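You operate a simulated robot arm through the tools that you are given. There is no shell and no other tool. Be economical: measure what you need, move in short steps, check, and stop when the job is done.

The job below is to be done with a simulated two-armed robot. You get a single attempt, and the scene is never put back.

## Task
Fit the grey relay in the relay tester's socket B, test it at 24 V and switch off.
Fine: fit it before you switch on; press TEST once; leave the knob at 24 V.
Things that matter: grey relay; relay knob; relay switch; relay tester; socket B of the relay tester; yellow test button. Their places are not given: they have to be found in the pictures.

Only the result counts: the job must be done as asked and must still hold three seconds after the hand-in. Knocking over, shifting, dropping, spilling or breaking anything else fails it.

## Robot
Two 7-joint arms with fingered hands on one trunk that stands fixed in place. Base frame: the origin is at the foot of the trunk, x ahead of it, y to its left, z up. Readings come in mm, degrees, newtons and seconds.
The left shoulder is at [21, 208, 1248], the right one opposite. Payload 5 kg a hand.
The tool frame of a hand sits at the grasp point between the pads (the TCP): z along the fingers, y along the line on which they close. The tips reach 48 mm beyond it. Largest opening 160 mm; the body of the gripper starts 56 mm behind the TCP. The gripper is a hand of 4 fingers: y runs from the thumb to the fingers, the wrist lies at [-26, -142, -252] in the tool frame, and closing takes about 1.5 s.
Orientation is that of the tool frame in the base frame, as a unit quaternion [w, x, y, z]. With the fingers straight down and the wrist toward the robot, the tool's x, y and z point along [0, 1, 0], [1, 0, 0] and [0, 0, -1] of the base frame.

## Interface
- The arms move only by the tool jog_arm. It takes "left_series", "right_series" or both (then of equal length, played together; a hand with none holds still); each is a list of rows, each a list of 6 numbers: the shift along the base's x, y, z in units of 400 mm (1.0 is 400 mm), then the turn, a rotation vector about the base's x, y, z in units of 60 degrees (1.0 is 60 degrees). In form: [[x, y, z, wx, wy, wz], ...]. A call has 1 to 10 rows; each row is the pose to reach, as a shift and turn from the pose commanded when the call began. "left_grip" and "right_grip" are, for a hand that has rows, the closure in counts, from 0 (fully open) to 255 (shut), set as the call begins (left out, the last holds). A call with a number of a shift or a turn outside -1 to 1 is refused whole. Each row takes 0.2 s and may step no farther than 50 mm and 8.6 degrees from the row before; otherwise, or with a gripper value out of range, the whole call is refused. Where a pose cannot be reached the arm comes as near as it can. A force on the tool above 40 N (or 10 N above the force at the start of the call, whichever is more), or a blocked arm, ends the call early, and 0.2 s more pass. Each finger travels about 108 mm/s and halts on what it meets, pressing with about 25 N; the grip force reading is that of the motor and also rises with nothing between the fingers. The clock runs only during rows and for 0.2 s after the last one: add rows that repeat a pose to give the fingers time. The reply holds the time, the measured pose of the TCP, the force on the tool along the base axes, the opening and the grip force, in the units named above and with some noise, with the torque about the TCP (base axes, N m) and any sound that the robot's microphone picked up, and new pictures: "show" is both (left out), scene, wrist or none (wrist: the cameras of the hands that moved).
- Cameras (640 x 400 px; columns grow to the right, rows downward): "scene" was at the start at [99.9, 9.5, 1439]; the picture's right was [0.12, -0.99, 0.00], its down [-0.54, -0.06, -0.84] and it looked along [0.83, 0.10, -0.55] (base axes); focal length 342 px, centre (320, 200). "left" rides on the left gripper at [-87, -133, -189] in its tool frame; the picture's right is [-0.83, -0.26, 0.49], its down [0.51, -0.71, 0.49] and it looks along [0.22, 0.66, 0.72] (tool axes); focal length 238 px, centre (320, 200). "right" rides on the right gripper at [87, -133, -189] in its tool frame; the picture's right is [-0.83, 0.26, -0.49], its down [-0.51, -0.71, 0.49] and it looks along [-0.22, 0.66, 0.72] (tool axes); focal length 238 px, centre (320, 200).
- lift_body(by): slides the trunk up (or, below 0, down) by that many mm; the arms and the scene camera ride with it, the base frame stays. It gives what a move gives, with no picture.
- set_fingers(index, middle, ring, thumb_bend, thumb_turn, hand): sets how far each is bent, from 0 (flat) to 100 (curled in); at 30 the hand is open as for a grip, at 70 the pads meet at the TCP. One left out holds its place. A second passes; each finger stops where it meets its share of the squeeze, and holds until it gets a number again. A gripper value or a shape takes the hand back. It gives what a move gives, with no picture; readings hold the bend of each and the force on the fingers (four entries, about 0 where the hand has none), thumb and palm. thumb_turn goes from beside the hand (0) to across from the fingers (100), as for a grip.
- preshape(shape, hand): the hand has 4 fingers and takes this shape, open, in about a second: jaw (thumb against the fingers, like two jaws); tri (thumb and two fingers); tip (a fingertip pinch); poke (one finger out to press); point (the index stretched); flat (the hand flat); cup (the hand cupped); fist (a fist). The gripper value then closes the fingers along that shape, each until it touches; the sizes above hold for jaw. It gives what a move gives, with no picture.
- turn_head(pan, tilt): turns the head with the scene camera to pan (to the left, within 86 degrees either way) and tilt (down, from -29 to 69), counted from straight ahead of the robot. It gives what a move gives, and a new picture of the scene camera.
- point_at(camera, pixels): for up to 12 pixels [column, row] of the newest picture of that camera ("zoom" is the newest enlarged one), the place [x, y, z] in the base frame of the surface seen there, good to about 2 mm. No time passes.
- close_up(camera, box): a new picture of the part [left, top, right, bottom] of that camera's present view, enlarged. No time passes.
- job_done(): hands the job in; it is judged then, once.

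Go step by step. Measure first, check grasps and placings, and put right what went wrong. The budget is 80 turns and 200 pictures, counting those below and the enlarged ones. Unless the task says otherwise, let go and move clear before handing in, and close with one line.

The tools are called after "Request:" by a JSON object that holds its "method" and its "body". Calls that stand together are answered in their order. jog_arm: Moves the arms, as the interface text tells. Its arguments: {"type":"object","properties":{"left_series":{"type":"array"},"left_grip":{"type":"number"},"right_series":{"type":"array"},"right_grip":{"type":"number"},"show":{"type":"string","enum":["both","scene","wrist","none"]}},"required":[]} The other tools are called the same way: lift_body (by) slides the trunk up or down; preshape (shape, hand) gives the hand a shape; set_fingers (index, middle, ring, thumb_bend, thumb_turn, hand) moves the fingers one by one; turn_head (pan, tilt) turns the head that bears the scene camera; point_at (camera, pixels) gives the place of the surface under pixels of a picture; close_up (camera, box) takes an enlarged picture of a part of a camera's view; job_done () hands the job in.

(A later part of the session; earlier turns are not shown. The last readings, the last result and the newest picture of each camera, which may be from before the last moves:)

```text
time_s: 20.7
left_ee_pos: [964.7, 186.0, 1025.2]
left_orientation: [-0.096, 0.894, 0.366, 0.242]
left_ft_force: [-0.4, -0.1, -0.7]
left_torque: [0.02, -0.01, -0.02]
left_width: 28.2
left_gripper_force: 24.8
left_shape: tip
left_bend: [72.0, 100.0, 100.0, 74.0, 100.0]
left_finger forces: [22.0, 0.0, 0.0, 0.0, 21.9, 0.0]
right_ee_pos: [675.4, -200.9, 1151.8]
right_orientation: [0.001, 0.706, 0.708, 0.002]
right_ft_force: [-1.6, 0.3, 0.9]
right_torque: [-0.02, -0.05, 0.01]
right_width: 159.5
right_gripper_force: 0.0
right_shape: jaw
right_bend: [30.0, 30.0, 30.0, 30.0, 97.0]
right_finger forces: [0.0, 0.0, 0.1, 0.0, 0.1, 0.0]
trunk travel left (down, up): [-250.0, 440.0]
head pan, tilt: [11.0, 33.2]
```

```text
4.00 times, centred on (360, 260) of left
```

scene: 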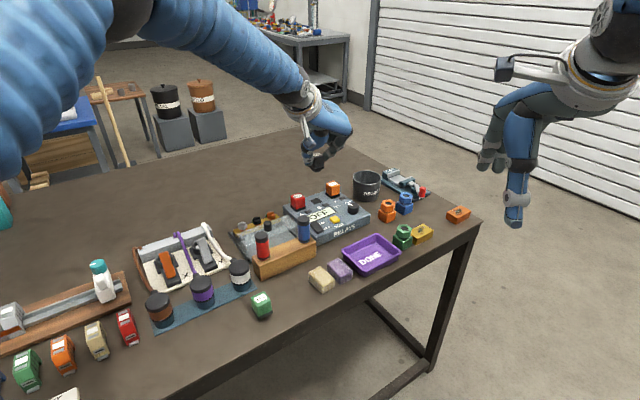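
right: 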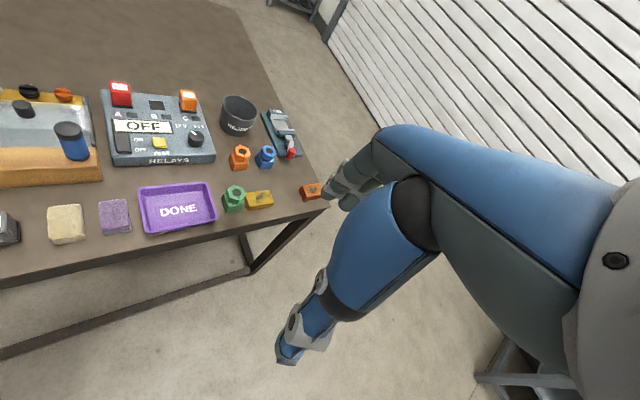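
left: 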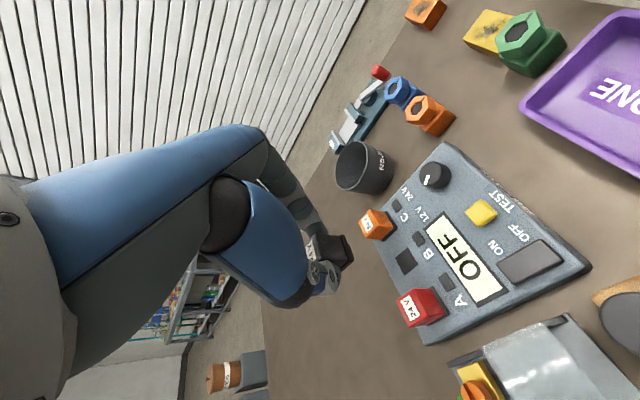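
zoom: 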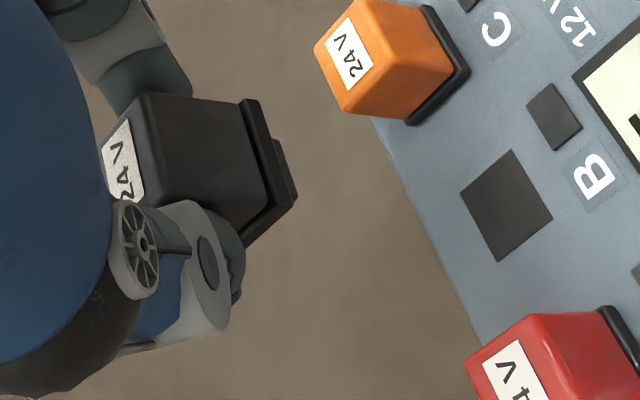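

Request:
{"method": "point_at", "body": {"camera": "zoom", "pixels": [[512, 152], [550, 215], [498, 259], [463, 191], [140, 95], [242, 102], [292, 195], [247, 240], [200, 150], [268, 195], [148, 203]]}}

Request:
{"method": "point_at", "body": {"camera": "scene", "pixels": [[314.6, 169], [324.2, 166.9], [309, 165.9], [323.4, 155.8], [314.7, 166], [319.1, 162], [314.9, 156.6], [323.5, 165.2], [315.1, 171], [320.3, 169.8], [312.5, 169.3], [318.5, 152.5]]}}

```text
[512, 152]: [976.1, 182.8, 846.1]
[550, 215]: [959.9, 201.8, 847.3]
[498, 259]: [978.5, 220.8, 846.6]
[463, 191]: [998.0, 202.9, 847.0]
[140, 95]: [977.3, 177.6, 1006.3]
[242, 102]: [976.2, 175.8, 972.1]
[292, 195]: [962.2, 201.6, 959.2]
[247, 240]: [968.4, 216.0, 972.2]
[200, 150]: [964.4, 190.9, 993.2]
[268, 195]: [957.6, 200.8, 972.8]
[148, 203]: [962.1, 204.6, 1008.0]
```

```text
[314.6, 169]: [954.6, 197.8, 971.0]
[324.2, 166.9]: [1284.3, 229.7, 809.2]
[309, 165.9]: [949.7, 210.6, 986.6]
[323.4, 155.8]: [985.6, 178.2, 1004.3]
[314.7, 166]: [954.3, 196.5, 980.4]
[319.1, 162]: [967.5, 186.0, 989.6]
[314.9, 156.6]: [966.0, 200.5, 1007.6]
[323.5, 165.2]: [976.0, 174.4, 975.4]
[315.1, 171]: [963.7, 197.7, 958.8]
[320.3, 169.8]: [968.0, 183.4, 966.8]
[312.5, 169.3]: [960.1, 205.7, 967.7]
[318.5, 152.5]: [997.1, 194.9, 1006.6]
```

Request:
{"method": "close_up", "body": {"camera": "scene", "box": [295, 145, 345, 180]}}

Request:
{"method": "point_at", "body": {"camera": "zoom", "pixels": [[375, 188], [405, 165], [430, 150], [460, 145], [480, 130], [500, 98], [470, 120], [520, 80], [160, 228], [150, 190], [195, 238], [125, 140]]}}

Request:
{"method": "point_at", "body": {"camera": "zoom", "pixels": [[280, 160], [345, 150], [280, 235], [345, 225], [300, 190], [325, 190], [265, 285], [340, 270], [300, 275], [280, 300], [310, 295], [245, 290]]}}

```text
11.43 times, centred on (320, 162) of scene
```

zoom: 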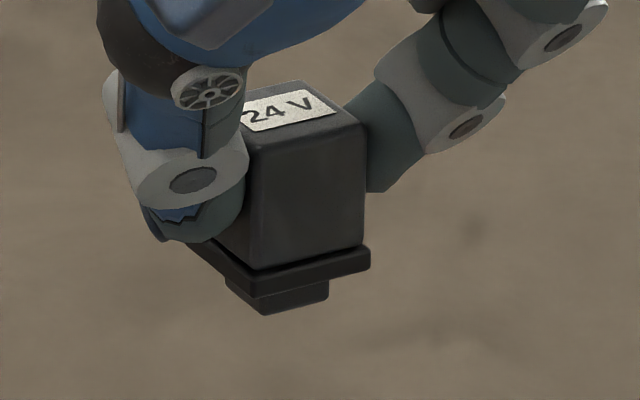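

```text
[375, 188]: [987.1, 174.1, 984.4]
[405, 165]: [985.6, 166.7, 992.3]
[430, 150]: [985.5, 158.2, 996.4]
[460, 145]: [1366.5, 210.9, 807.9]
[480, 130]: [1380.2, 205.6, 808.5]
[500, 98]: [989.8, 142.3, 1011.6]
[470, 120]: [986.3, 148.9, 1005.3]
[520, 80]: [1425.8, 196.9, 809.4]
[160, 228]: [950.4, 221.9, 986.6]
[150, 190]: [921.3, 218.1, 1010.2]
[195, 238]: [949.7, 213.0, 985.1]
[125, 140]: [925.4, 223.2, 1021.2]
```

```text
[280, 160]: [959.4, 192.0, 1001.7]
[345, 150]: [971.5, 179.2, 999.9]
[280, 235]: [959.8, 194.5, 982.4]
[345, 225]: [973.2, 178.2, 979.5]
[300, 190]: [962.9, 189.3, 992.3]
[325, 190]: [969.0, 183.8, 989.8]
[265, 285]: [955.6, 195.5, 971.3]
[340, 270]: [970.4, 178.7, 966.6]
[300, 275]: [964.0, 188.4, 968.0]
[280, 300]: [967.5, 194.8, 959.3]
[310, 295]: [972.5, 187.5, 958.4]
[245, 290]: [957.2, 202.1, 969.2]
```

Request:
{"method": "close_up", "body": {"camera": "scene", "box": [280, 175, 350, 220]}}

```text
8.89 times, centred on (315, 198) of scene
```

zoom: 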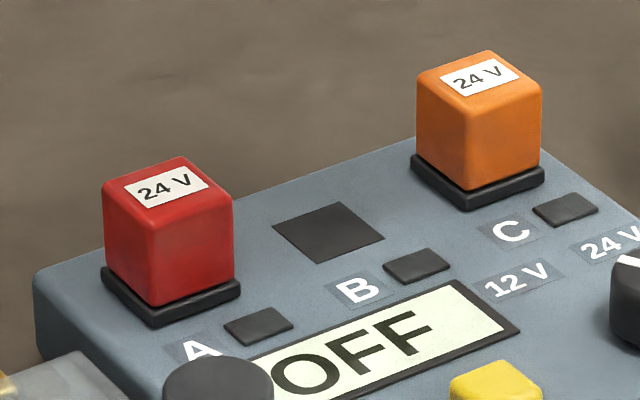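

Request:
{"method": "point_at", "body": {"camera": "zoom", "pixels": [[175, 250], [215, 235], [175, 285], [215, 268], [485, 140], [525, 125], [485, 170], [525, 155], [125, 235], [135, 265], [435, 125], [445, 155]]}}

Request:
{"method": "point_at", "body": {"camera": "zoom", "pixels": [[275, 232], [340, 203], [382, 237], [320, 262], [300, 247], [350, 250], [308, 217], [360, 219], [150, 220], [234, 195], [416, 85], [541, 90]]}}

```text
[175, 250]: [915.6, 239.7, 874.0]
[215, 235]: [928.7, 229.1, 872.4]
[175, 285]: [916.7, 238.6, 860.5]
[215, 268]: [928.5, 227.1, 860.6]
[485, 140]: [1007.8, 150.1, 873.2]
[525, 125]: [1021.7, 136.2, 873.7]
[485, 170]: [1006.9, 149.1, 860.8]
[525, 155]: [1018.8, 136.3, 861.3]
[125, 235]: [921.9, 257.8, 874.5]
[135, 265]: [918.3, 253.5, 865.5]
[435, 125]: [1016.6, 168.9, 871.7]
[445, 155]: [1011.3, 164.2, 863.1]
```

```text
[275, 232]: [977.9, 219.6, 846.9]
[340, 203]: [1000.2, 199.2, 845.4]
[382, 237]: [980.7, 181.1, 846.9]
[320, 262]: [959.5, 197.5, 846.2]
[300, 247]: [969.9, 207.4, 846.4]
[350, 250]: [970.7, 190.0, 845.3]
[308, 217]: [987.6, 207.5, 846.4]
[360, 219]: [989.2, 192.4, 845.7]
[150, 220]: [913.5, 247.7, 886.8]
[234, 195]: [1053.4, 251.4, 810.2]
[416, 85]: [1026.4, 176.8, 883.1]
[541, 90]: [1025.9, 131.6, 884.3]
```

Comparing the faces of A, C and the held relay, I need about (+1.8, +2.5) mm. I'll lower to just above the socket.

Request:
{"method": "jog_arm", "body": {"left_series": [[0.0045, 0.006, -0.05, 0, 0, 0.013], [0.0045, 0.006, -0.12, 0, 0, 0.013], [0.0045, 0.006, -0.18, 0, 0, 0.013], [0.0045, 0.006, -0.23, 0, 0, 0.013], [0.0045, 0.006, -0.255, 0, 0, 0.013], [0.0045, 0.006, -0.255, 0, 0, 0.013]], "show": "none"}}

Request:
{"method": "close_up", "body": {"camera": "scene", "box": [280, 165, 350, 215]}}

Request:
{"method": "close_up", "body": {"camera": "left", "box": [270, 180, 430, 300]}}

```text
time_s: 22.1
left_ee_pos: [967.1, 188.0, 921.2]
left_orientation: [-0.098, 0.891, 0.372, 0.242]
left_ft_force: [-0.3, -0.3, -0.3]
left_torque: [-0.02, 0.01, 0.01]
left_width: 28.7
left_gripper_force: 25.2
left_shape: tip
left_bend: [72.0, 100.0, 100.0, 74.0, 100.0]
left_finger forces: [22.1, 0.1, 0.0, 0.1, 22.0, 0.1]
right_ee_pos: [676.6, -200.2, 1149.6]
right_orientation: [0.001, 0.706, 0.708, 0.0]
right_ft_force: [-1.0, -0.8, 0.7]
right_torque: [-0.01, 0.0, 0.01]
right_width: 159.7
right_gripper_force: 0.1
right_shape: jaw
right_bend: [30.0, 30.0, 30.0, 30.0, 97.0]
right_finger forces: [0.0, 0.0, 0.0, 0.0, 0.1, 0.0]
trunk travel left (down, up): [-250.0, 440.0]
head pan, tilt: [11.0, 33.2]
```

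```text
8.00 times, centred on (315, 190) of scene
```

zoom: 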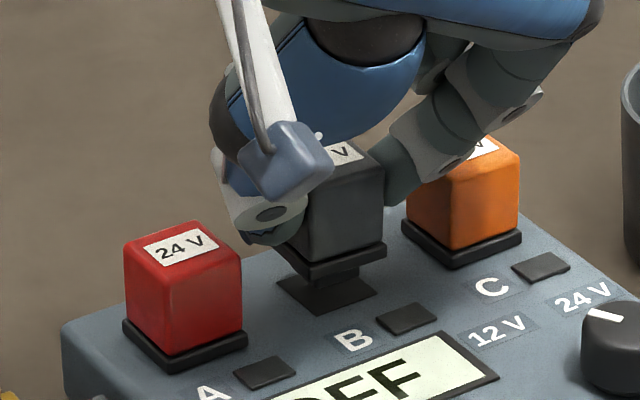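

```text
3.33 times, centred on (350, 240) of left
```

zoom: 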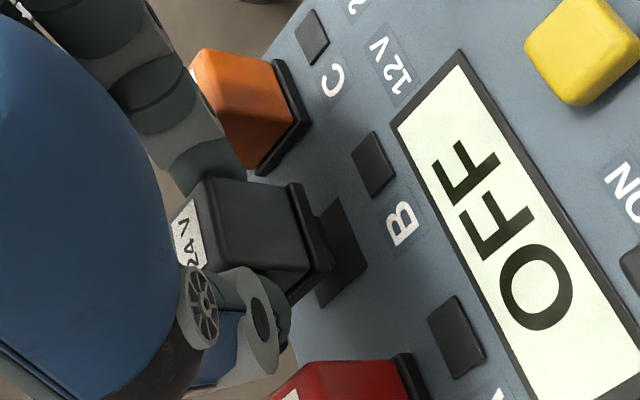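

The plug sits centred over the hole, with no contact forces. I'll lower it in gently.

Request:
{"method": "jog_arm", "body": {"left_series": [[0, 0, -0.012, 0, 0, 0], [0, 0, -0.024, 0, 0, 0], [0, 0, -0.036, 0, 0, 0], [0, 0, -0.046, 0, 0, 0], [0, 0, -0.053, 0, 0, 0], [0, 0, -0.053, 0, 0, 0]], "show": "none"}}

Request:
{"method": "close_up", "body": {"camera": "scene", "box": [280, 165, 350, 215]}}

Request:
{"method": "close_up", "body": {"camera": "left", "box": [270, 180, 430, 300]}}

```text
time_s: 23.5
left_ee_pos: [965.6, 189.0, 903.4]
left_orientation: [-0.097, 0.89, 0.373, 0.243]
left_ft_force: [-5.6, 4.0, 20.3]
left_torque: [0.27, -0.08, 0.24]
left_width: 28.6
left_gripper_force: 25.3
left_shape: tip
left_bend: [72.0, 100.0, 100.0, 74.0, 100.0]
left_finger forces: [27.8, 0.0, 0.0, 0.1, 33.0, 0.1]
right_ee_pos: [675.9, -199.5, 1152.3]
right_orientation: [0.0, 0.706, 0.708, 0.002]
right_ft_force: [-0.7, 0.5, 0.3]
right_torque: [0.0, -0.02, 0.0]
right_width: 159.7
right_gripper_force: 0.1
right_shape: jaw
right_bend: [30.0, 30.0, 30.0, 30.0, 97.0]
right_finger forces: [0.0, 0.0, 0.1, 0.0, 0.0, 0.0]
trunk travel left (down, up): [-250.0, 440.0]
head pan, tilt: [11.0, 33.2]
```

```text
8.00 times, centred on (315, 190) of scene
```

zoom: 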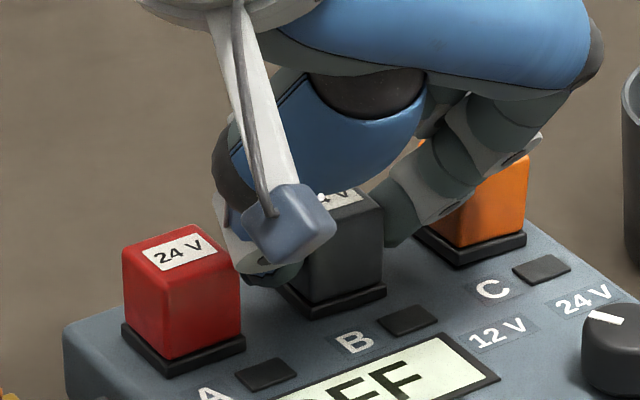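

```text
3.33 times, centred on (350, 240) of left
```

zoom: 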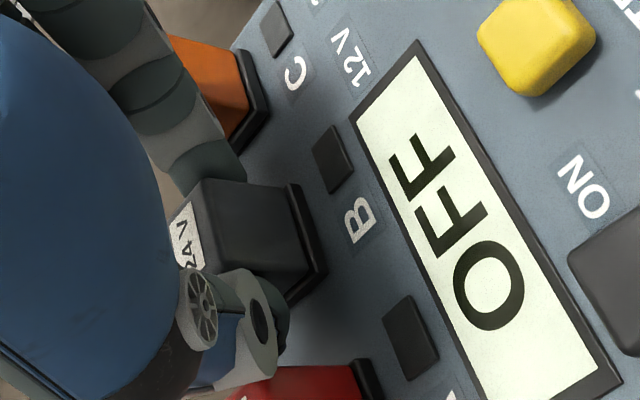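

It stopped 4 mm short with 20 N. Relays A and C look nudged in the picture (C's flange corner went from (522,235) to (527,238)), so the finger knuckles probably touch them. I'll raise 6 mm and check.

Request:
{"method": "jog_arm", "body": {"left_series": [[0, 0, 0.012, 0, 0, 0], [0, 0, 0.022, 0, 0, 0], [0, 0, 0.022, 0, 0, 0]], "show": "none"}}

Request:
{"method": "close_up", "body": {"camera": "scene", "box": [280, 165, 350, 215]}}

```text
time_s: 24.3
left_ee_pos: [965.6, 187.2, 907.3]
left_orientation: [-0.098, 0.891, 0.372, 0.241]
left_ft_force: [-0.3, 0.9, -1.9]
left_torque: [0.03, 0.11, 0.01]
left_width: 28.5
left_gripper_force: 25.4
left_shape: tip
left_bend: [72.0, 100.0, 100.0, 74.0, 100.0]
left_finger forces: [23.5, 0.0, 0.0, 0.0, 24.4, 0.0]
right_ee_pos: [677.8, -200.7, 1151.2]
right_orientation: [0.001, 0.707, 0.708, 0.001]
right_ft_force: [0.5, -0.4, -0.1]
right_torque: [0.03, 0.01, 0.01]
right_width: 159.8
right_gripper_force: 0.0
right_shape: jaw
right_bend: [30.0, 30.0, 30.0, 30.0, 97.0]
right_finger forces: [0.1, 0.0, 0.0, 0.0, 0.1, 0.1]
trunk travel left (down, up): [-250.0, 440.0]
head pan, tilt: [11.0, 33.2]
```

```text
8.00 times, centred on (315, 190) of scene
```

zoom: 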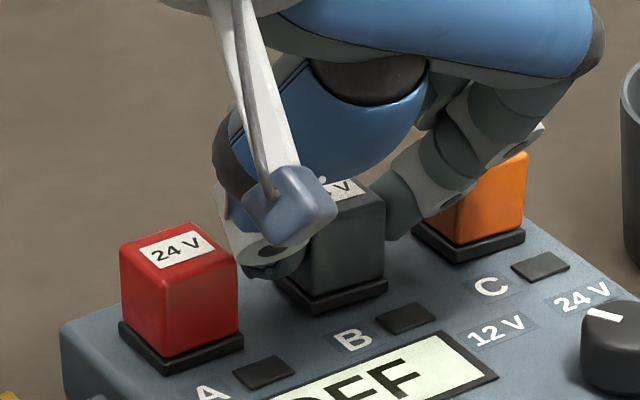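

The neighbours are still seated, displaced by only about 1 mm. I'll raise 4 mm more, keeping the plug in the hole, and open just slightly so the relay drops in.

Request:
{"method": "jog_arm", "body": {"left_series": [[0, 0, 0.008, 0, 0, 0], [0, 0, 0.008, 0, 0, 0]], "show": "none"}}

Request:
{"method": "jog_arm", "body": {"left_series": [[0, 0, 0, 0, 0, 0], [0, 0, 0, 0, 0, 0], [0, 0, 0, 0, 0, 0]], "left_grip": 196, "show": "none"}}

Request:
{"method": "close_up", "body": {"camera": "scene", "box": [280, 165, 350, 215]}}

Request:
{"method": "close_up", "body": {"camera": "left", "box": [270, 180, 430, 300]}}

```text
time_s: 24.9
left_ee_pos: [965.5, 188.6, 912.3]
left_orientation: [-0.098, 0.891, 0.372, 0.242]
left_ft_force: [-0.3, 0.4, -1.3]
left_torque: [-0.02, 0.02, -0.03]
left_width: 28.5
left_gripper_force: 24.9
left_shape: tip
left_bend: [72.0, 100.0, 100.0, 74.0, 100.0]
left_finger forces: [23.9, 0.0, 0.0, 0.1, 23.9, 0.0]
right_ee_pos: [677.7, -200.3, 1151.1]
right_orientation: [0.0, 0.707, 0.708, 0.0]
right_ft_force: [0.2, -0.8, 0.2]
right_torque: [-0.01, 0.0, 0.01]
right_width: 159.7
right_gripper_force: 0.1
right_shape: jaw
right_bend: [30.0, 30.0, 30.0, 30.0, 97.0]
right_finger forces: [0.0, 0.0, 0.0, 0.1, 0.0, 0.0]
trunk travel left (down, up): [-250.0, 440.0]
head pan, tilt: [11.0, 33.2]
```

```text
time_s: 25.7
left_ee_pos: [966.3, 187.4, 913.6]
left_orientation: [-0.098, 0.89, 0.373, 0.241]
left_ft_force: [-0.1, -0.1, 1.1]
left_torque: [-0.02, -0.02, 0.01]
left_width: 36.4
left_gripper_force: 0.0
left_shape: tip
left_bend: [72.0, 98.0, 99.0, 74.0, 100.0]
left_finger forces: [1.8, 0.0, 0.1, 0.1, 0.3, 0.0]
right_ee_pos: [678.5, -199.8, 1151.3]
right_orientation: [0.001, 0.706, 0.708, 0.001]
right_ft_force: [-0.1, -0.3, -1.0]
right_torque: [-0.01, 0.02, 0.0]
right_width: 159.7
right_gripper_force: 0.1
right_shape: jaw
right_bend: [30.0, 30.0, 30.0, 30.0, 97.0]
right_finger forces: [0.0, 0.0, 0.1, 0.0, 0.1, 0.0]
trunk travel left (down, up): [-250.0, 440.0]
head pan, tilt: [11.0, 33.2]
```

```text
8.00 times, centred on (315, 190) of scene
```

zoom: 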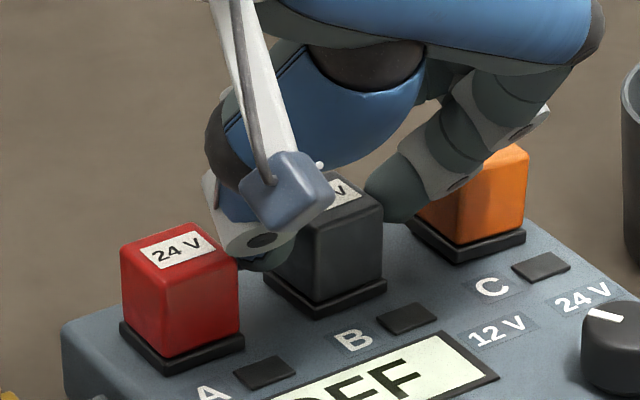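

```text
3.33 times, centred on (350, 240) of left
```

zoom: 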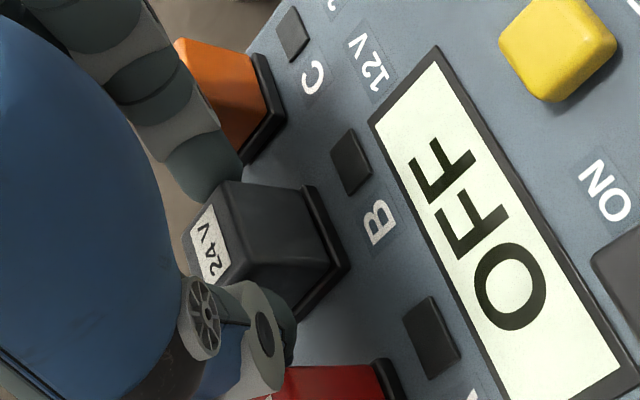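

The relay has dropped into socket B. I'll rise straight up slowly.

Request:
{"method": "jog_arm", "body": {"left_series": [[0, 0, 0.02, 0, 0, 0], [0, 0, 0.05, 0, 0, 0], [0, 0, 0.1, 0, 0, 0], [0, 0, 0.18, 0, 0, 0], [-0.06, 0, 0.26, 0, 0, 0], [-0.16, 0, 0.3, 0, 0, 0], [-0.26, 0, 0.3, 0, 0, 0], [-0.36, 0.05, 0.3, 0, 0, 0]], "show": "scene"}}

Request:
{"method": "close_up", "body": {"camera": "scene", "box": [280, 170, 370, 240]}}

Request:
{"method": "close_up", "body": {"camera": "right", "box": [90, 70, 230, 170]}}

```text
time_s: 27.5
left_ee_pos: [819.6, 209.0, 1034.6]
left_orientation: [-0.097, 0.891, 0.372, 0.243]
left_ft_force: [-0.1, 1.4, 0.6]
left_torque: [-0.08, 0.01, 0.03]
left_width: 37.0
left_gripper_force: 0.0
left_shape: tip
left_bend: [72.0, 98.0, 99.0, 74.0, 100.0]
left_finger forces: [0.0, 0.0, 0.0, 0.0, 0.1, 0.0]
right_ee_pos: [677.1, -199.1, 1153.3]
right_orientation: [0.002, 0.706, 0.709, 0.001]
right_ft_force: [-0.2, 0.5, 0.6]
right_torque: [-0.14, -0.08, -0.02]
right_width: 159.6
right_gripper_force: 0.0
right_shape: jaw
right_bend: [30.0, 30.0, 30.0, 30.0, 97.0]
right_finger forces: [0.0, 0.1, 0.1, 0.0, 0.0, 0.0]
trunk travel left (down, up): [-250.0, 440.0]
head pan, tilt: [11.0, 33.2]
```

scene: 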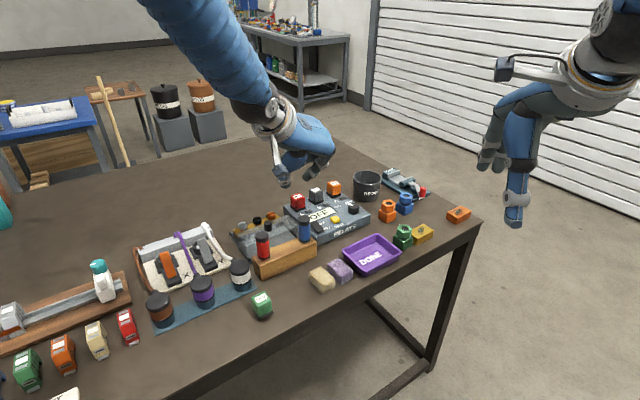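

```text
5.71 times, centred on (325, 205) of scene
```

zoom: 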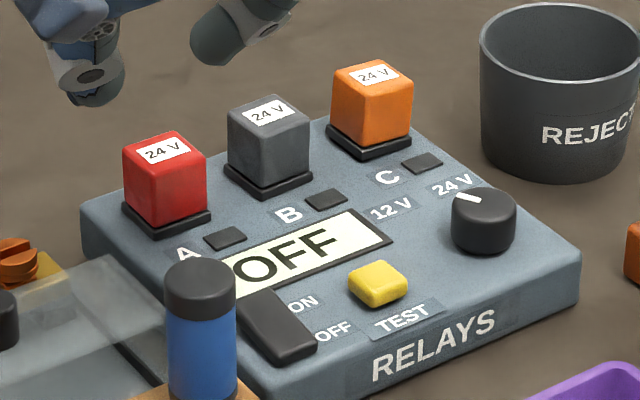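

```text
4.00 times, centred on (160, 120) of right
```

zoom: 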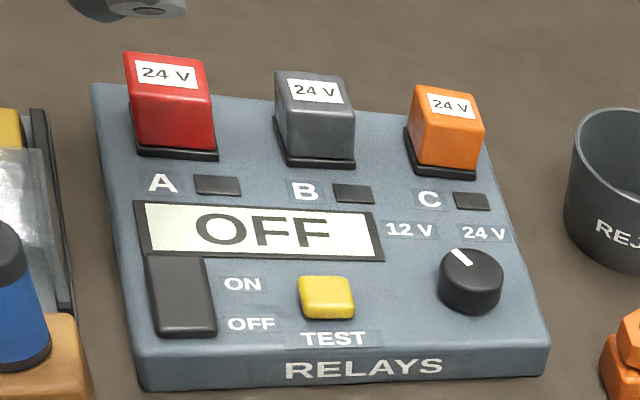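

The grey relay is seated in B like its neighbours. Next is the knob, so I'll measure its pointer and labels.

Request:
{"method": "close_up", "body": {"camera": "scene", "box": [330, 195, 370, 220]}}

Request:
{"method": "point_at", "body": {"camera": "zoom", "pixels": [[150, 120], [200, 120], [300, 60], [250, 150], [350, 100], [350, 150], [400, 150], [350, 200], [420, 120], [300, 130], [280, 200], [400, 220]]}}

```text
16.00 times, centred on (350, 208) of scene
```

zoom: 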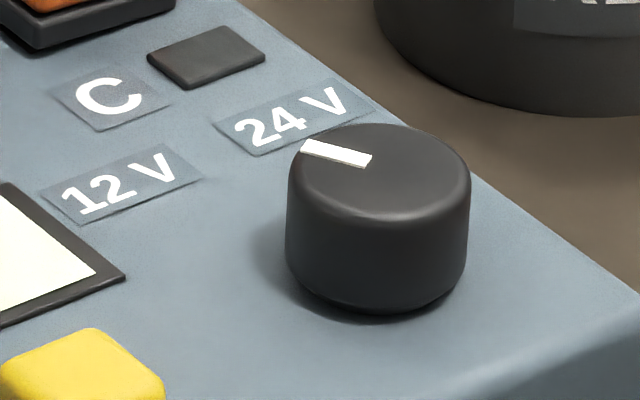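

```text
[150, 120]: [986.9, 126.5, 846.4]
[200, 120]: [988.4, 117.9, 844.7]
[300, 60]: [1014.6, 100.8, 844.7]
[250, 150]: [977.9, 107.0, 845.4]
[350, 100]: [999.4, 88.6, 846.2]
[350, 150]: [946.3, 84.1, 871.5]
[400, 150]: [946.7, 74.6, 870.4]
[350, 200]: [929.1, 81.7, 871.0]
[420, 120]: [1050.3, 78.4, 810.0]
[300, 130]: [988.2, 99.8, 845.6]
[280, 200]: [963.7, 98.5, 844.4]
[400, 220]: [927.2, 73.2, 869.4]
```

Request:
{"method": "point_at", "body": {"camera": "zoom", "pixels": [[308, 148], [320, 150], [340, 155], [362, 160], [300, 165], [470, 165], [385, 128], [378, 222], [122, 182], [292, 115], [384, 172], [457, 215]]}}

```text
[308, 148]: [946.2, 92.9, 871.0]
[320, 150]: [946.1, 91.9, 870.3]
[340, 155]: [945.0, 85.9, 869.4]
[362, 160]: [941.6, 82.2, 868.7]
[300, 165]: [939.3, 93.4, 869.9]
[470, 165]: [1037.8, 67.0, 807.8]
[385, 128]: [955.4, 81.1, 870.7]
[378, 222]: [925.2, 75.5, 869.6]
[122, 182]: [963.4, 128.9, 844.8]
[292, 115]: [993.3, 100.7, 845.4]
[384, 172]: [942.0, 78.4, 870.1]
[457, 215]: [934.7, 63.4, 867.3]
```

The pointer is at 12 V (bearing 66°) and 24 V is at 23°, so the knob needs about −43° about its centre (940.5,78.5). I'll bring the same tilted left hand over the knob with yaw −33°.

Request:
{"method": "jog_arm", "body": {"left_series": [[0.05, -0.08, 0, 0, 0, 0.04], [0.1, -0.16, 0, 0, 0, 0.08], [0.16, -0.23, -0.05, 0, 0, 0.12], [0.22, -0.3, -0.1, 0, 0, 0.16], [0.277, -0.365, -0.17, 0, 0, 0.197], [0.277, -0.365, -0.187, 0, 0, 0.197]], "left_grip": 160}}

Request:
{"method": "close_up", "body": {"camera": "scene", "box": [300, 140, 400, 240]}}

```text
time_s: 28.9
left_ee_pos: [932.5, 62.0, 958.2]
left_orientation: [-0.122, 0.847, 0.463, 0.23]
left_ft_force: [-0.3, 0.1, 0.8]
left_torque: [-0.03, -0.06, -0.04]
left_width: 59.5
left_gripper_force: 0.0
left_shape: tip
left_bend: [73.0, 98.0, 99.0, 73.0, 100.0]
left_finger forces: [0.1, 0.0, 0.1, 0.0, 0.1, 0.0]
right_ee_pos: [676.4, -198.7, 1153.2]
right_orientation: [0.001, 0.706, 0.708, 0.0]
right_ft_force: [-0.4, 0.6, 0.2]
right_torque: [-0.04, -0.08, -0.02]
right_width: 159.7
right_gripper_force: 0.1
right_shape: jaw
right_bend: [30.0, 30.0, 30.0, 30.0, 97.0]
right_finger forces: [0.1, 0.0, 0.0, 0.0, 0.0, 0.0]
trunk travel left (down, up): [-250.0, 440.0]
head pan, tilt: [11.0, 33.2]
```

scene: 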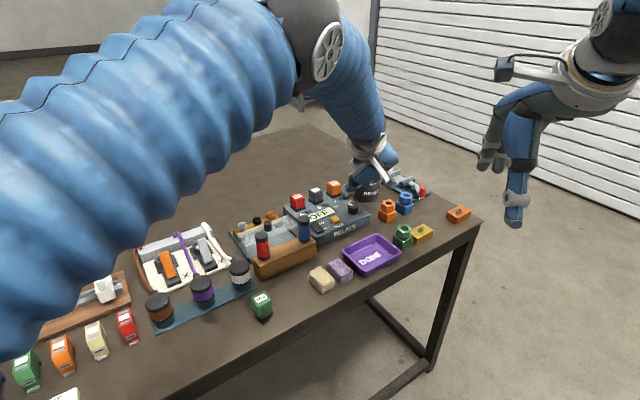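
left: 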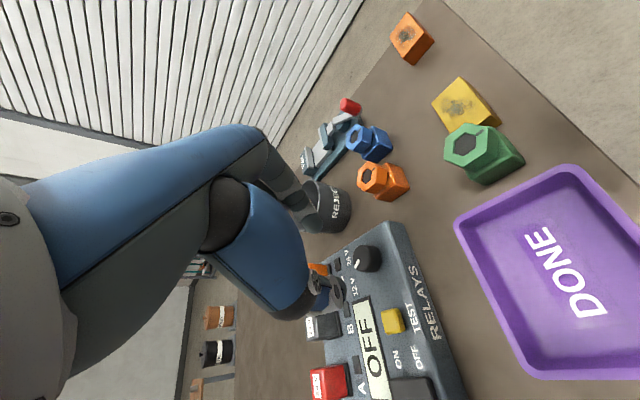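

```text
4.00 times, centred on (350, 190) of scene
```

zoom: 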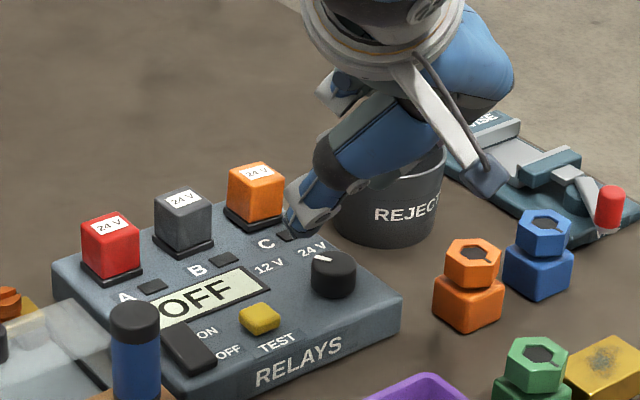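

Request:
{"method": "point_at", "body": {"camera": "zoom", "pixels": [[390, 225], [340, 218], [438, 215], [380, 190], [440, 175], [443, 150], [300, 228], [330, 205], [320, 160], [340, 120], [470, 190], [350, 185]]}}

Request:
{"method": "close_up", "body": {"camera": "left", "box": [240, 130, 440, 300]}}

```text
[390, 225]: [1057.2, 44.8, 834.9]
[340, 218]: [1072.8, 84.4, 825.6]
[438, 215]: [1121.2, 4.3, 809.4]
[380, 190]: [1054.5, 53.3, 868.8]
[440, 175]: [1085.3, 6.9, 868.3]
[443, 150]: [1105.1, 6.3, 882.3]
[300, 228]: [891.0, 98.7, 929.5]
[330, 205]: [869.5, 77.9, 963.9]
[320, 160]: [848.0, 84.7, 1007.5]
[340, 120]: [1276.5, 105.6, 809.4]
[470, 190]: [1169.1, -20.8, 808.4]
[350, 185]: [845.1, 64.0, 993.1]
```

```text
2.35 times, centred on (340, 215) of left
```

zoom: 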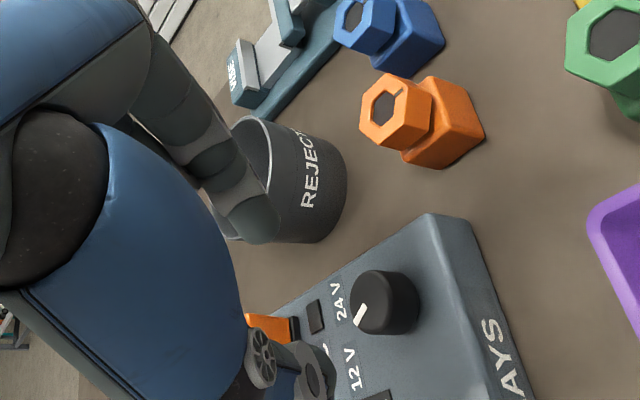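

The bin is 110 mm from the knob, so the path is clear. I'll descend around the knob.

Request:
{"method": "jog_arm", "body": {"left_series": [[-0.003, 0.002, -0.06, 0, 0, 0], [-0.003, 0.002, -0.12, 0, 0, 0], [-0.003, 0.002, -0.165, 0, 0, 0], [-0.003, 0.002, -0.165, 0, 0, 0]], "show": "none"}}

Request:
{"method": "close_up", "body": {"camera": "scene", "box": [310, 170, 390, 230]}}

Request:
{"method": "close_up", "body": {"camera": "left", "box": [260, 170, 440, 300]}}

```text
time_s: 29.9
left_ee_pos: [929.9, 62.3, 892.4]
left_orientation: [-0.123, 0.848, 0.462, 0.23]
left_ft_force: [-0.3, -0.2, 5.1]
left_torque: [0.2, 0.16, 0.0]
left_width: 59.7
left_gripper_force: 0.0
left_shape: tip
left_bend: [73.0, 98.0, 99.0, 73.0, 100.0]
left_finger forces: [0.0, 0.0, 0.0, 0.0, 4.8, 0.0]
right_ee_pos: [677.0, -199.6, 1152.0]
right_orientation: [0.001, 0.705, 0.709, 0.001]
right_ft_force: [-0.2, 0.4, -0.2]
right_torque: [0.0, -0.01, 0.0]
right_width: 159.7
right_gripper_force: 0.1
right_shape: jaw
right_bend: [30.0, 30.0, 30.0, 30.0, 97.0]
right_finger forces: [0.0, 0.0, 0.0, 0.0, 0.0, 0.0]
trunk travel left (down, up): [-250.0, 440.0]
head pan, tilt: [11.0, 33.2]
```

```text
6.67 times, centred on (350, 200) of scene
```

zoom: 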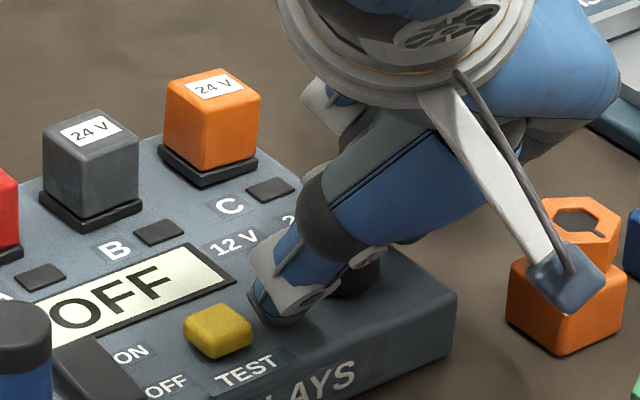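

```text
3.08 times, centred on (350, 235) of left
```

zoom: 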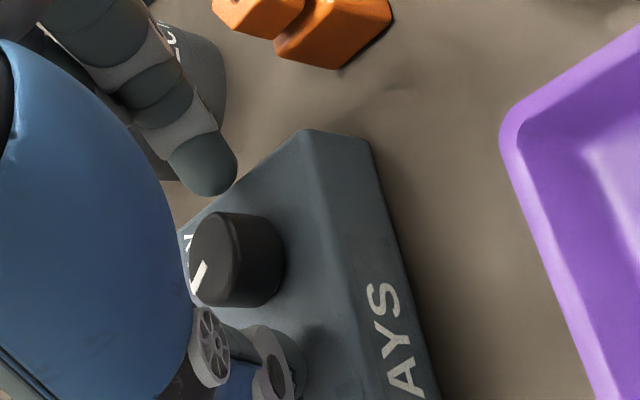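

The thumb touches the plate at 5 N. I'll raise 5 mm and close on the knob.

Request:
{"method": "jog_arm", "body": {"left_series": [[0, 0, 0.012, 0, 0, 0], [0, 0, 0.013, 0, 0, 0]], "show": "none"}}

Request:
{"method": "jog_arm", "body": {"left_series": [[0, 0, 0, 0, 0, 0], [0, 0, 0, 0, 0, 0], [0, 0, 0, 0, 0, 0], [0, 0, 0, 0, 0, 0], [0, 0, 0, 0, 0, 0]], "left_grip": 255, "show": "none"}}

Request:
{"method": "close_up", "body": {"camera": "left", "box": [260, 170, 440, 300]}}

```text
time_s: 30.5
left_ee_pos: [929.2, 61.8, 895.1]
left_orientation: [-0.124, 0.848, 0.462, 0.23]
left_ft_force: [0.1, -0.6, 0.2]
left_torque: [0.0, 0.03, 0.0]
left_width: 59.6
left_gripper_force: 0.2
left_shape: tip
left_bend: [73.0, 98.0, 99.0, 73.0, 100.0]
left_finger forces: [0.1, 0.0, 0.0, 0.1, 0.1, 0.0]
right_ee_pos: [676.4, -199.9, 1150.5]
right_orientation: [0.001, 0.706, 0.708, 0.0]
right_ft_force: [-0.3, 0.3, -0.1]
right_torque: [0.01, 0.02, 0.02]
right_width: 159.6
right_gripper_force: 0.0
right_shape: jaw
right_bend: [30.0, 30.0, 30.0, 30.0, 97.0]
right_finger forces: [0.1, 0.1, 0.0, 0.0, 0.0, 0.0]
trunk travel left (down, up): [-250.0, 440.0]
head pan, tilt: [11.0, 33.2]
```

```text
time_s: 31.7
left_ee_pos: [928.8, 61.4, 895.6]
left_orientation: [-0.123, 0.847, 0.463, 0.23]
left_ft_force: [1.0, 0.7, -0.7]
left_torque: [-0.01, -0.05, 0.03]
left_width: 26.7
left_gripper_force: 24.8
left_shape: tip
left_bend: [72.0, 100.0, 100.0, 74.0, 100.0]
left_finger forces: [21.5, 0.0, 0.0, 0.0, 21.9, 0.0]
right_ee_pos: [677.7, -201.7, 1151.0]
right_orientation: [0.0, 0.706, 0.708, 0.0]
right_ft_force: [-0.1, 0.2, -0.5]
right_torque: [0.01, 0.0, 0.0]
right_width: 159.5
right_gripper_force: 0.0
right_shape: jaw
right_bend: [30.0, 30.0, 30.0, 30.0, 97.0]
right_finger forces: [0.1, 0.1, 0.0, 0.0, 0.1, 0.0]
trunk travel left (down, up): [-250.0, 440.0]
head pan, tilt: [11.0, 33.2]
```

```text
3.08 times, centred on (350, 235) of left
```

zoom: 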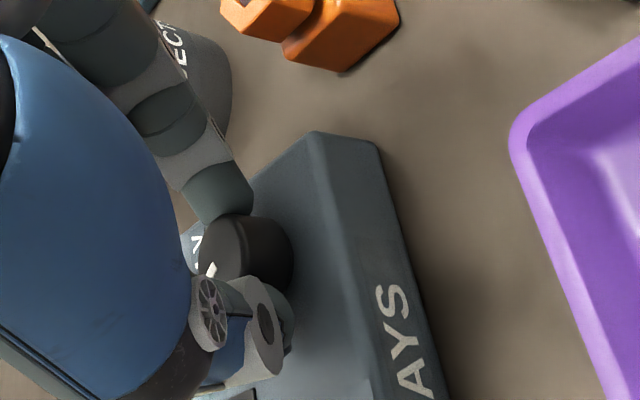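

The knob is gripped (21 N each side, no side load). I'll turn it about 44° clockwise around its axis.

Request:
{"method": "jog_arm", "body": {"left_series": [[-0.005, 0.0039, 0, 0, 0, -0.1167], [-0.0095, 0.0084, 0, 0, 0, -0.2333], [-0.0134, 0.0133, 0, 0, 0, -0.35], [-0.0167, 0.0187, 0, 0, 0, -0.4667], [-0.0192, 0.0245, 0, 0, 0, -0.5833], [-0.0212, 0.0305, 0, 0, 0, -0.7], [-0.0215, 0.0323, 0, 0, 0, -0.7333], [-0.0215, 0.0323, 0, 0, 0, -0.7333]], "show": "none"}}

Request:
{"method": "close_up", "body": {"camera": "left", "box": [260, 170, 440, 300]}}

Request:
{"method": "close_up", "body": {"camera": "scene", "box": [310, 170, 390, 230]}}

```text
time_s: 33.5
left_ee_pos: [921.4, 74.3, 896.6]
left_orientation: [-0.027, 0.959, 0.111, 0.259]
left_ft_force: [-5.7, -1.6, 1.9]
left_torque: [-0.1, 0.14, -0.03]
left_width: 26.8
left_gripper_force: 24.8
left_shape: tip
left_bend: [72.0, 100.0, 100.0, 74.0, 100.0]
left_finger forces: [24.4, 0.0, 0.1, 0.0, 23.7, 0.0]
right_ee_pos: [676.2, -199.5, 1152.3]
right_orientation: [0.001, 0.706, 0.708, 0.001]
right_ft_force: [-0.1, -0.1, -0.9]
right_torque: [-0.02, -0.01, 0.0]
right_width: 159.8
right_gripper_force: 0.1
right_shape: jaw
right_bend: [30.0, 30.0, 30.0, 30.0, 97.0]
right_finger forces: [0.0, 0.1, 0.0, 0.0, 0.1, 0.0]
trunk travel left (down, up): [-250.0, 440.0]
head pan, tilt: [11.0, 33.2]
```

```text
3.08 times, centred on (350, 235) of left
```

zoom: 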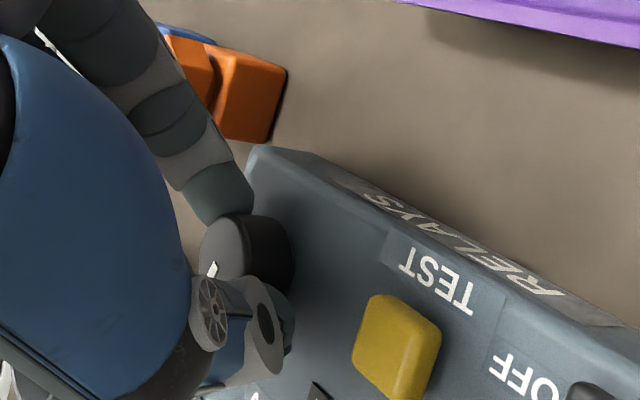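

```text
6.67 times, centred on (350, 200) of scene
```

zoom: 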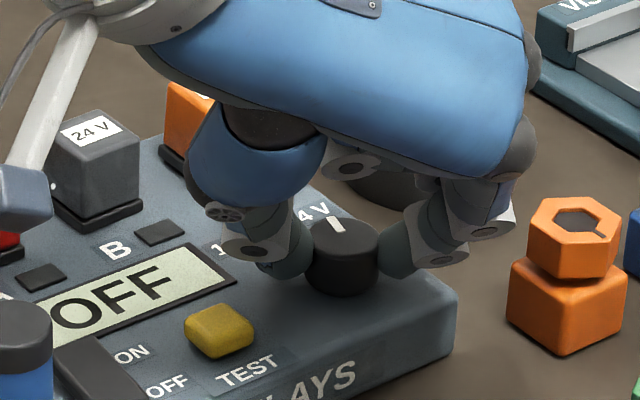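

The knob followed the hand. I'll release and rise, then measure the pointer.

Request:
{"method": "jog_arm", "body": {"left_series": [[0, 0, 0, 0, 0, 0], [0, 0, 0, 0, 0, 0], [0, 0, 0, 0, 0, 0], [0, 0, 0.06, 0, 0, 0], [0, 0, 0.15, 0, 0, 0], [-0.08, 0, 0.23, 0, 0, 0.1], [-0.16, 0, 0.28, 0, 0, 0.2], [-0.26, 0, 0.28, 0, 0, 0.3], [-0.36, 0.02, 0.28, 0, 0, 0.4]], "left_grip": 170, "show": "scene"}}

Request:
{"method": "close_up", "body": {"camera": "scene", "box": [330, 195, 370, 220]}}

```text
time_s: 35.5
left_ee_pos: [776.5, 83.2, 1011.9]
left_orientation: [-0.08, 0.914, 0.309, 0.248]
left_ft_force: [-0.4, 0.4, 0.7]
left_torque: [0.03, 0.02, 0.05]
left_width: 52.6
left_gripper_force: 0.0
left_shape: tip
left_bend: [73.0, 98.0, 99.0, 73.0, 100.0]
left_finger forces: [0.0, 0.0, 0.0, 0.0, 0.0, 0.0]
right_ee_pos: [674.7, -200.1, 1151.6]
right_orientation: [0.002, 0.705, 0.709, 0.002]
right_ft_force: [-1.1, -1.3, 0.2]
right_torque: [0.08, -0.08, 0.02]
right_width: 159.7
right_gripper_force: 0.1
right_shape: jaw
right_bend: [30.0, 30.0, 30.0, 30.0, 97.0]
right_finger forces: [0.1, 0.1, 0.0, 0.0, 0.0, 0.0]
trunk travel left (down, up): [-250.0, 440.0]
head pan, tilt: [11.0, 33.2]
```

scene: 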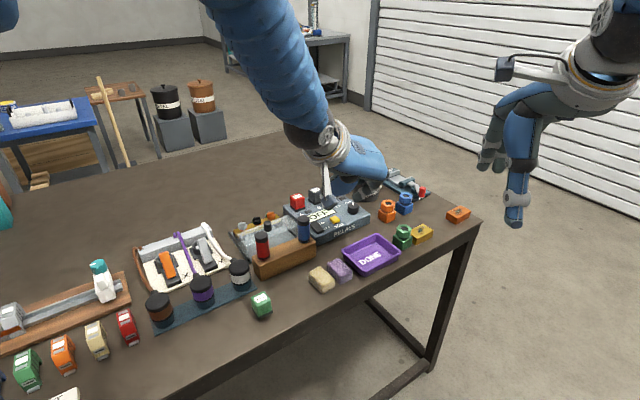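

```text
16.00 times, centred on (350, 208) of scene
```

zoom: 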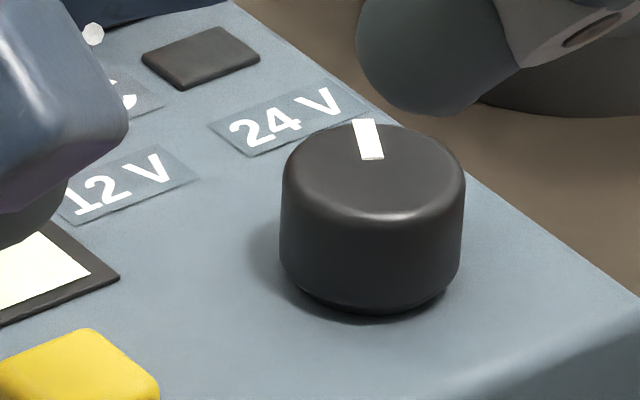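

Request:
{"method": "point_at", "body": {"camera": "zoom", "pixels": [[364, 123], [366, 130], [370, 145], [374, 156], [290, 165], [372, 222], [375, 172], [287, 115], [455, 170], [340, 170], [410, 170], [415, 130]]}}

```text
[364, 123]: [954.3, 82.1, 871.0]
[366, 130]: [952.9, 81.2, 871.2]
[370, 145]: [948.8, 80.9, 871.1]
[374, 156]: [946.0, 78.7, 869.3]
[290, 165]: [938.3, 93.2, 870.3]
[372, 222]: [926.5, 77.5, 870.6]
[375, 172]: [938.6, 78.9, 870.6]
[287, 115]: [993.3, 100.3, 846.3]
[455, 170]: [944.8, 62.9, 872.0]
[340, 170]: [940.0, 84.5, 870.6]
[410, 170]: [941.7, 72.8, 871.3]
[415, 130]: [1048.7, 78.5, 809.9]
```

The pointer now bears about 22° from x, exactly at 24 V. Next I set the left hand upright and give it the poke shape.

Request:
{"method": "jog_arm", "body": {"left_series": [[0, 0, 0.06, -0.05, 0.066, 0], [0, 0.05, 0.12, -0.1, 0.132, 0], [-0.02, 0.1, 0.17, -0.15, 0.198, 0], [-0.04, 0.16, 0.17, -0.2, 0.264, 0], [-0.04, 0.22, 0.17, -0.25, 0.33, 0], [-0.04, 0.22, 0.17, -0.302, 0.397, 0]], "show": "none"}}

Request:
{"method": "preshape", "body": {"shape": "poke", "hand": "left"}}

Request:
{"method": "turn_head", "body": {"pan": 11, "tilt": 30}}

Request:
{"method": "close_up", "body": {"camera": "scene", "box": [240, 120, 360, 240]}}

```text
time_s: 36.9
left_ee_pos: [762.9, 171.8, 1077.2]
left_orientation: [0.002, 0.948, 0.319, 0.002]
left_ft_force: [0.2, -0.3, -0.7]
left_torque: [0.08, 0.07, -0.03]
left_width: 52.8
left_gripper_force: 0.1
left_shape: tip
left_bend: [73.0, 98.0, 99.0, 73.0, 100.0]
left_finger forces: [0.0, 0.0, 0.0, 0.0, 0.0, 0.0]
right_ee_pos: [678.2, -200.1, 1151.8]
right_orientation: [0.001, 0.706, 0.708, 0.0]
right_ft_force: [0.0, 0.4, 0.2]
right_torque: [0.04, 0.02, 0.0]
right_width: 159.6
right_gripper_force: 0.1
right_shape: jaw
right_bend: [30.0, 30.0, 30.0, 30.0, 97.0]
right_finger forces: [0.1, 0.0, 0.0, 0.0, 0.0, 0.0]
trunk travel left (down, up): [-250.0, 440.0]
head pan, tilt: [11.0, 33.2]
```

```text
time_s: 37.8
left_ee_pos: [763.7, 172.5, 1077.4]
left_orientation: [0.002, 0.948, 0.32, 0.004]
left_ft_force: [-0.1, -1.1, 0.4]
left_torque: [0.0, 0.0, 0.01]
left_width: 0.2
left_gripper_force: 0.1
left_shape: poke
left_bend: [70.0, 70.0, 99.0, 100.0, 100.0]
left_finger forces: [0.0, 0.1, 0.0, 0.0, 0.0, 0.1]
right_ee_pos: [677.1, -199.7, 1151.0]
right_orientation: [0.001, 0.706, 0.708, 0.0]
right_ft_force: [0.4, 0.7, 0.7]
right_torque: [-0.01, -0.01, 0.0]
right_width: 159.7
right_gripper_force: 0.2
right_shape: jaw
right_bend: [30.0, 30.0, 30.0, 30.0, 97.0]
right_finger forces: [0.1, 0.1, 0.1, 0.0, 0.0, 0.1]
trunk travel left (down, up): [-250.0, 440.0]
head pan, tilt: [11.0, 33.2]
```

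```text
time_s: 38.4
left_ee_pos: [762.5, 172.2, 1077.4]
left_orientation: [0.003, 0.948, 0.319, 0.004]
left_ft_force: [0.5, 0.1, 0.1]
left_torque: [-0.02, 0.01, -0.02]
left_width: 0.0
left_gripper_force: 0.1
left_shape: poke
left_bend: [70.0, 70.0, 99.0, 100.0, 100.0]
left_finger forces: [0.0, 0.1, 0.0, 0.0, 0.1, 0.0]
right_ee_pos: [677.2, -199.1, 1150.8]
right_orientation: [0.0, 0.706, 0.708, 0.0]
right_ft_force: [-0.5, 0.8, -0.2]
right_torque: [0.03, 0.0, 0.0]
right_width: 159.7
right_gripper_force: 0.0
right_shape: jaw
right_bend: [30.0, 30.0, 30.0, 30.0, 97.0]
right_finger forces: [0.1, 0.0, 0.0, 0.0, 0.0, 0.0]
trunk travel left (down, up): [-250.0, 440.0]
head pan, tilt: [11.0, 30.0]
```

scene: 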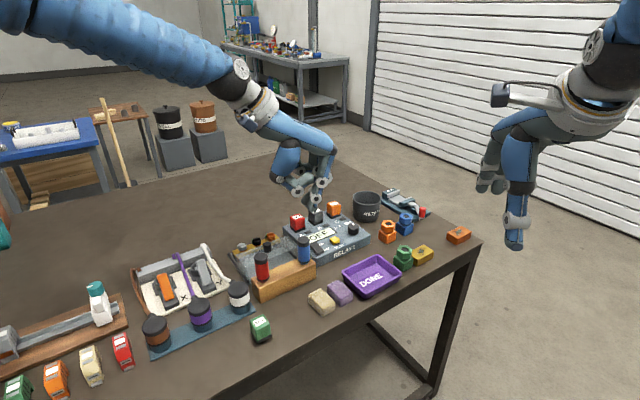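

```text
3.33 times, centred on (300, 180) of scene
```

zoom: 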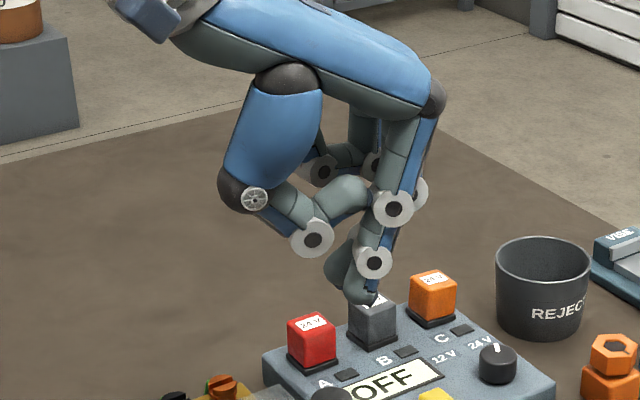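

Index and middle are both out, so I'll curl the middle finger and locate the index tip.

Request:
{"method": "set_fingers", "body": {"hand": "left", "middle": 100}}

Request:
{"method": "close_up", "body": {"camera": "scene", "box": [280, 150, 350, 220]}}

Request:
{"method": "close_up", "body": {"camera": "left", "box": [240, 130, 440, 330]}}

```text
time_s: 39.4
left_ee_pos: [762.7, 172.6, 1077.3]
left_orientation: [0.003, 0.948, 0.319, 0.003]
left_ft_force: [0.0, 0.4, 0.3]
left_torque: [-0.01, 0.0, 0.02]
left_width: 55.6
left_gripper_force: 0.1
left_shape: fingers
left_bend: [70.0, 79.0, 99.0, 100.0, 100.0]
left_finger forces: [0.1, 0.1, 0.1, 0.0, 0.0, 0.1]
right_ee_pos: [677.4, -200.1, 1151.1]
right_orientation: [0.0, 0.706, 0.708, 0.0]
right_ft_force: [0.0, -0.3, 0.0]
right_torque: [-0.02, -0.04, -0.02]
right_width: 159.8
right_gripper_force: 0.1
right_shape: jaw
right_bend: [30.0, 30.0, 30.0, 30.0, 97.0]
right_finger forces: [0.0, 0.0, 0.0, 0.1, 0.0, 0.1]
trunk travel left (down, up): [-250.0, 440.0]
head pan, tilt: [11.0, 30.0]
```

```text
5.71 times, centred on (315, 185) of scene
```

zoom: 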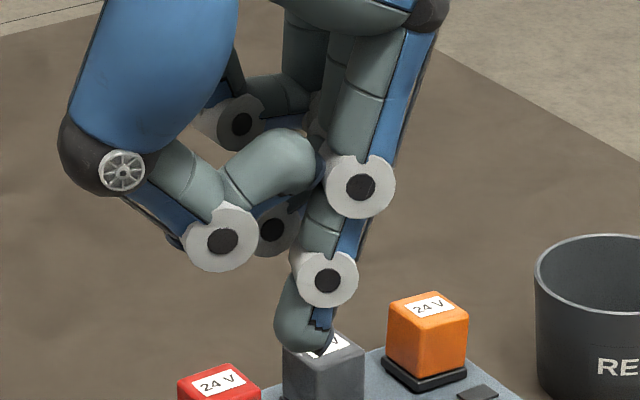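

```text
2.00 times, centred on (340, 230) of left
```

zoom: 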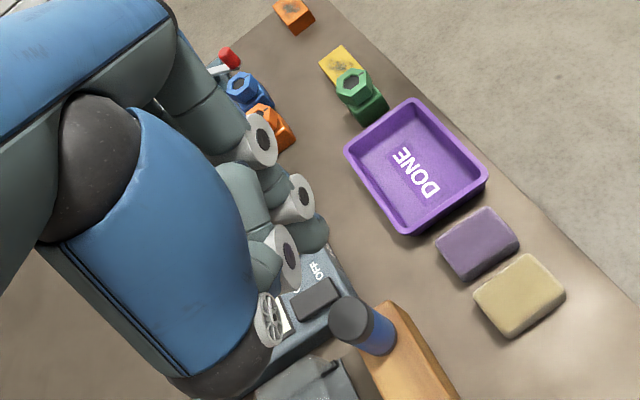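

Request:
{"method": "point_at", "body": {"camera": "scene", "pixels": [[312.5, 211.3], [311.5, 209.5], [310, 206], [316, 206], [313, 212], [298, 194], [320, 200]]}}

Request:
{"method": "close_up", "body": {"camera": "scene", "box": [295, 215, 355, 260]}}

```text
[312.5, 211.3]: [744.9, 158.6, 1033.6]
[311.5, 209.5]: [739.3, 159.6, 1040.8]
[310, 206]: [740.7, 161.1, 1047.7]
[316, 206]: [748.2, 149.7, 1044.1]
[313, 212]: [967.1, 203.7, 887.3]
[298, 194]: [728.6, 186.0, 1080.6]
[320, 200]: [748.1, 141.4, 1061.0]
```

```text
8.89 times, centred on (325, 238) of scene
```

zoom: 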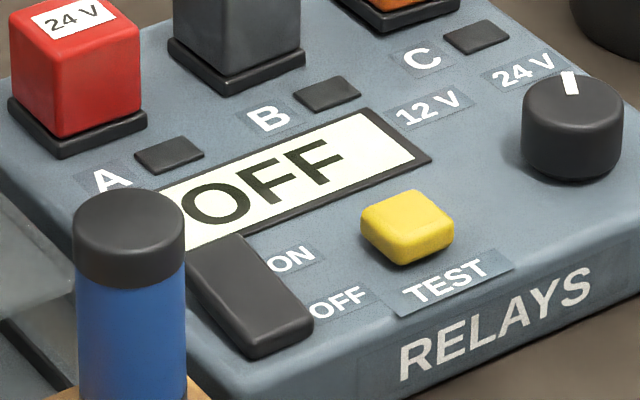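

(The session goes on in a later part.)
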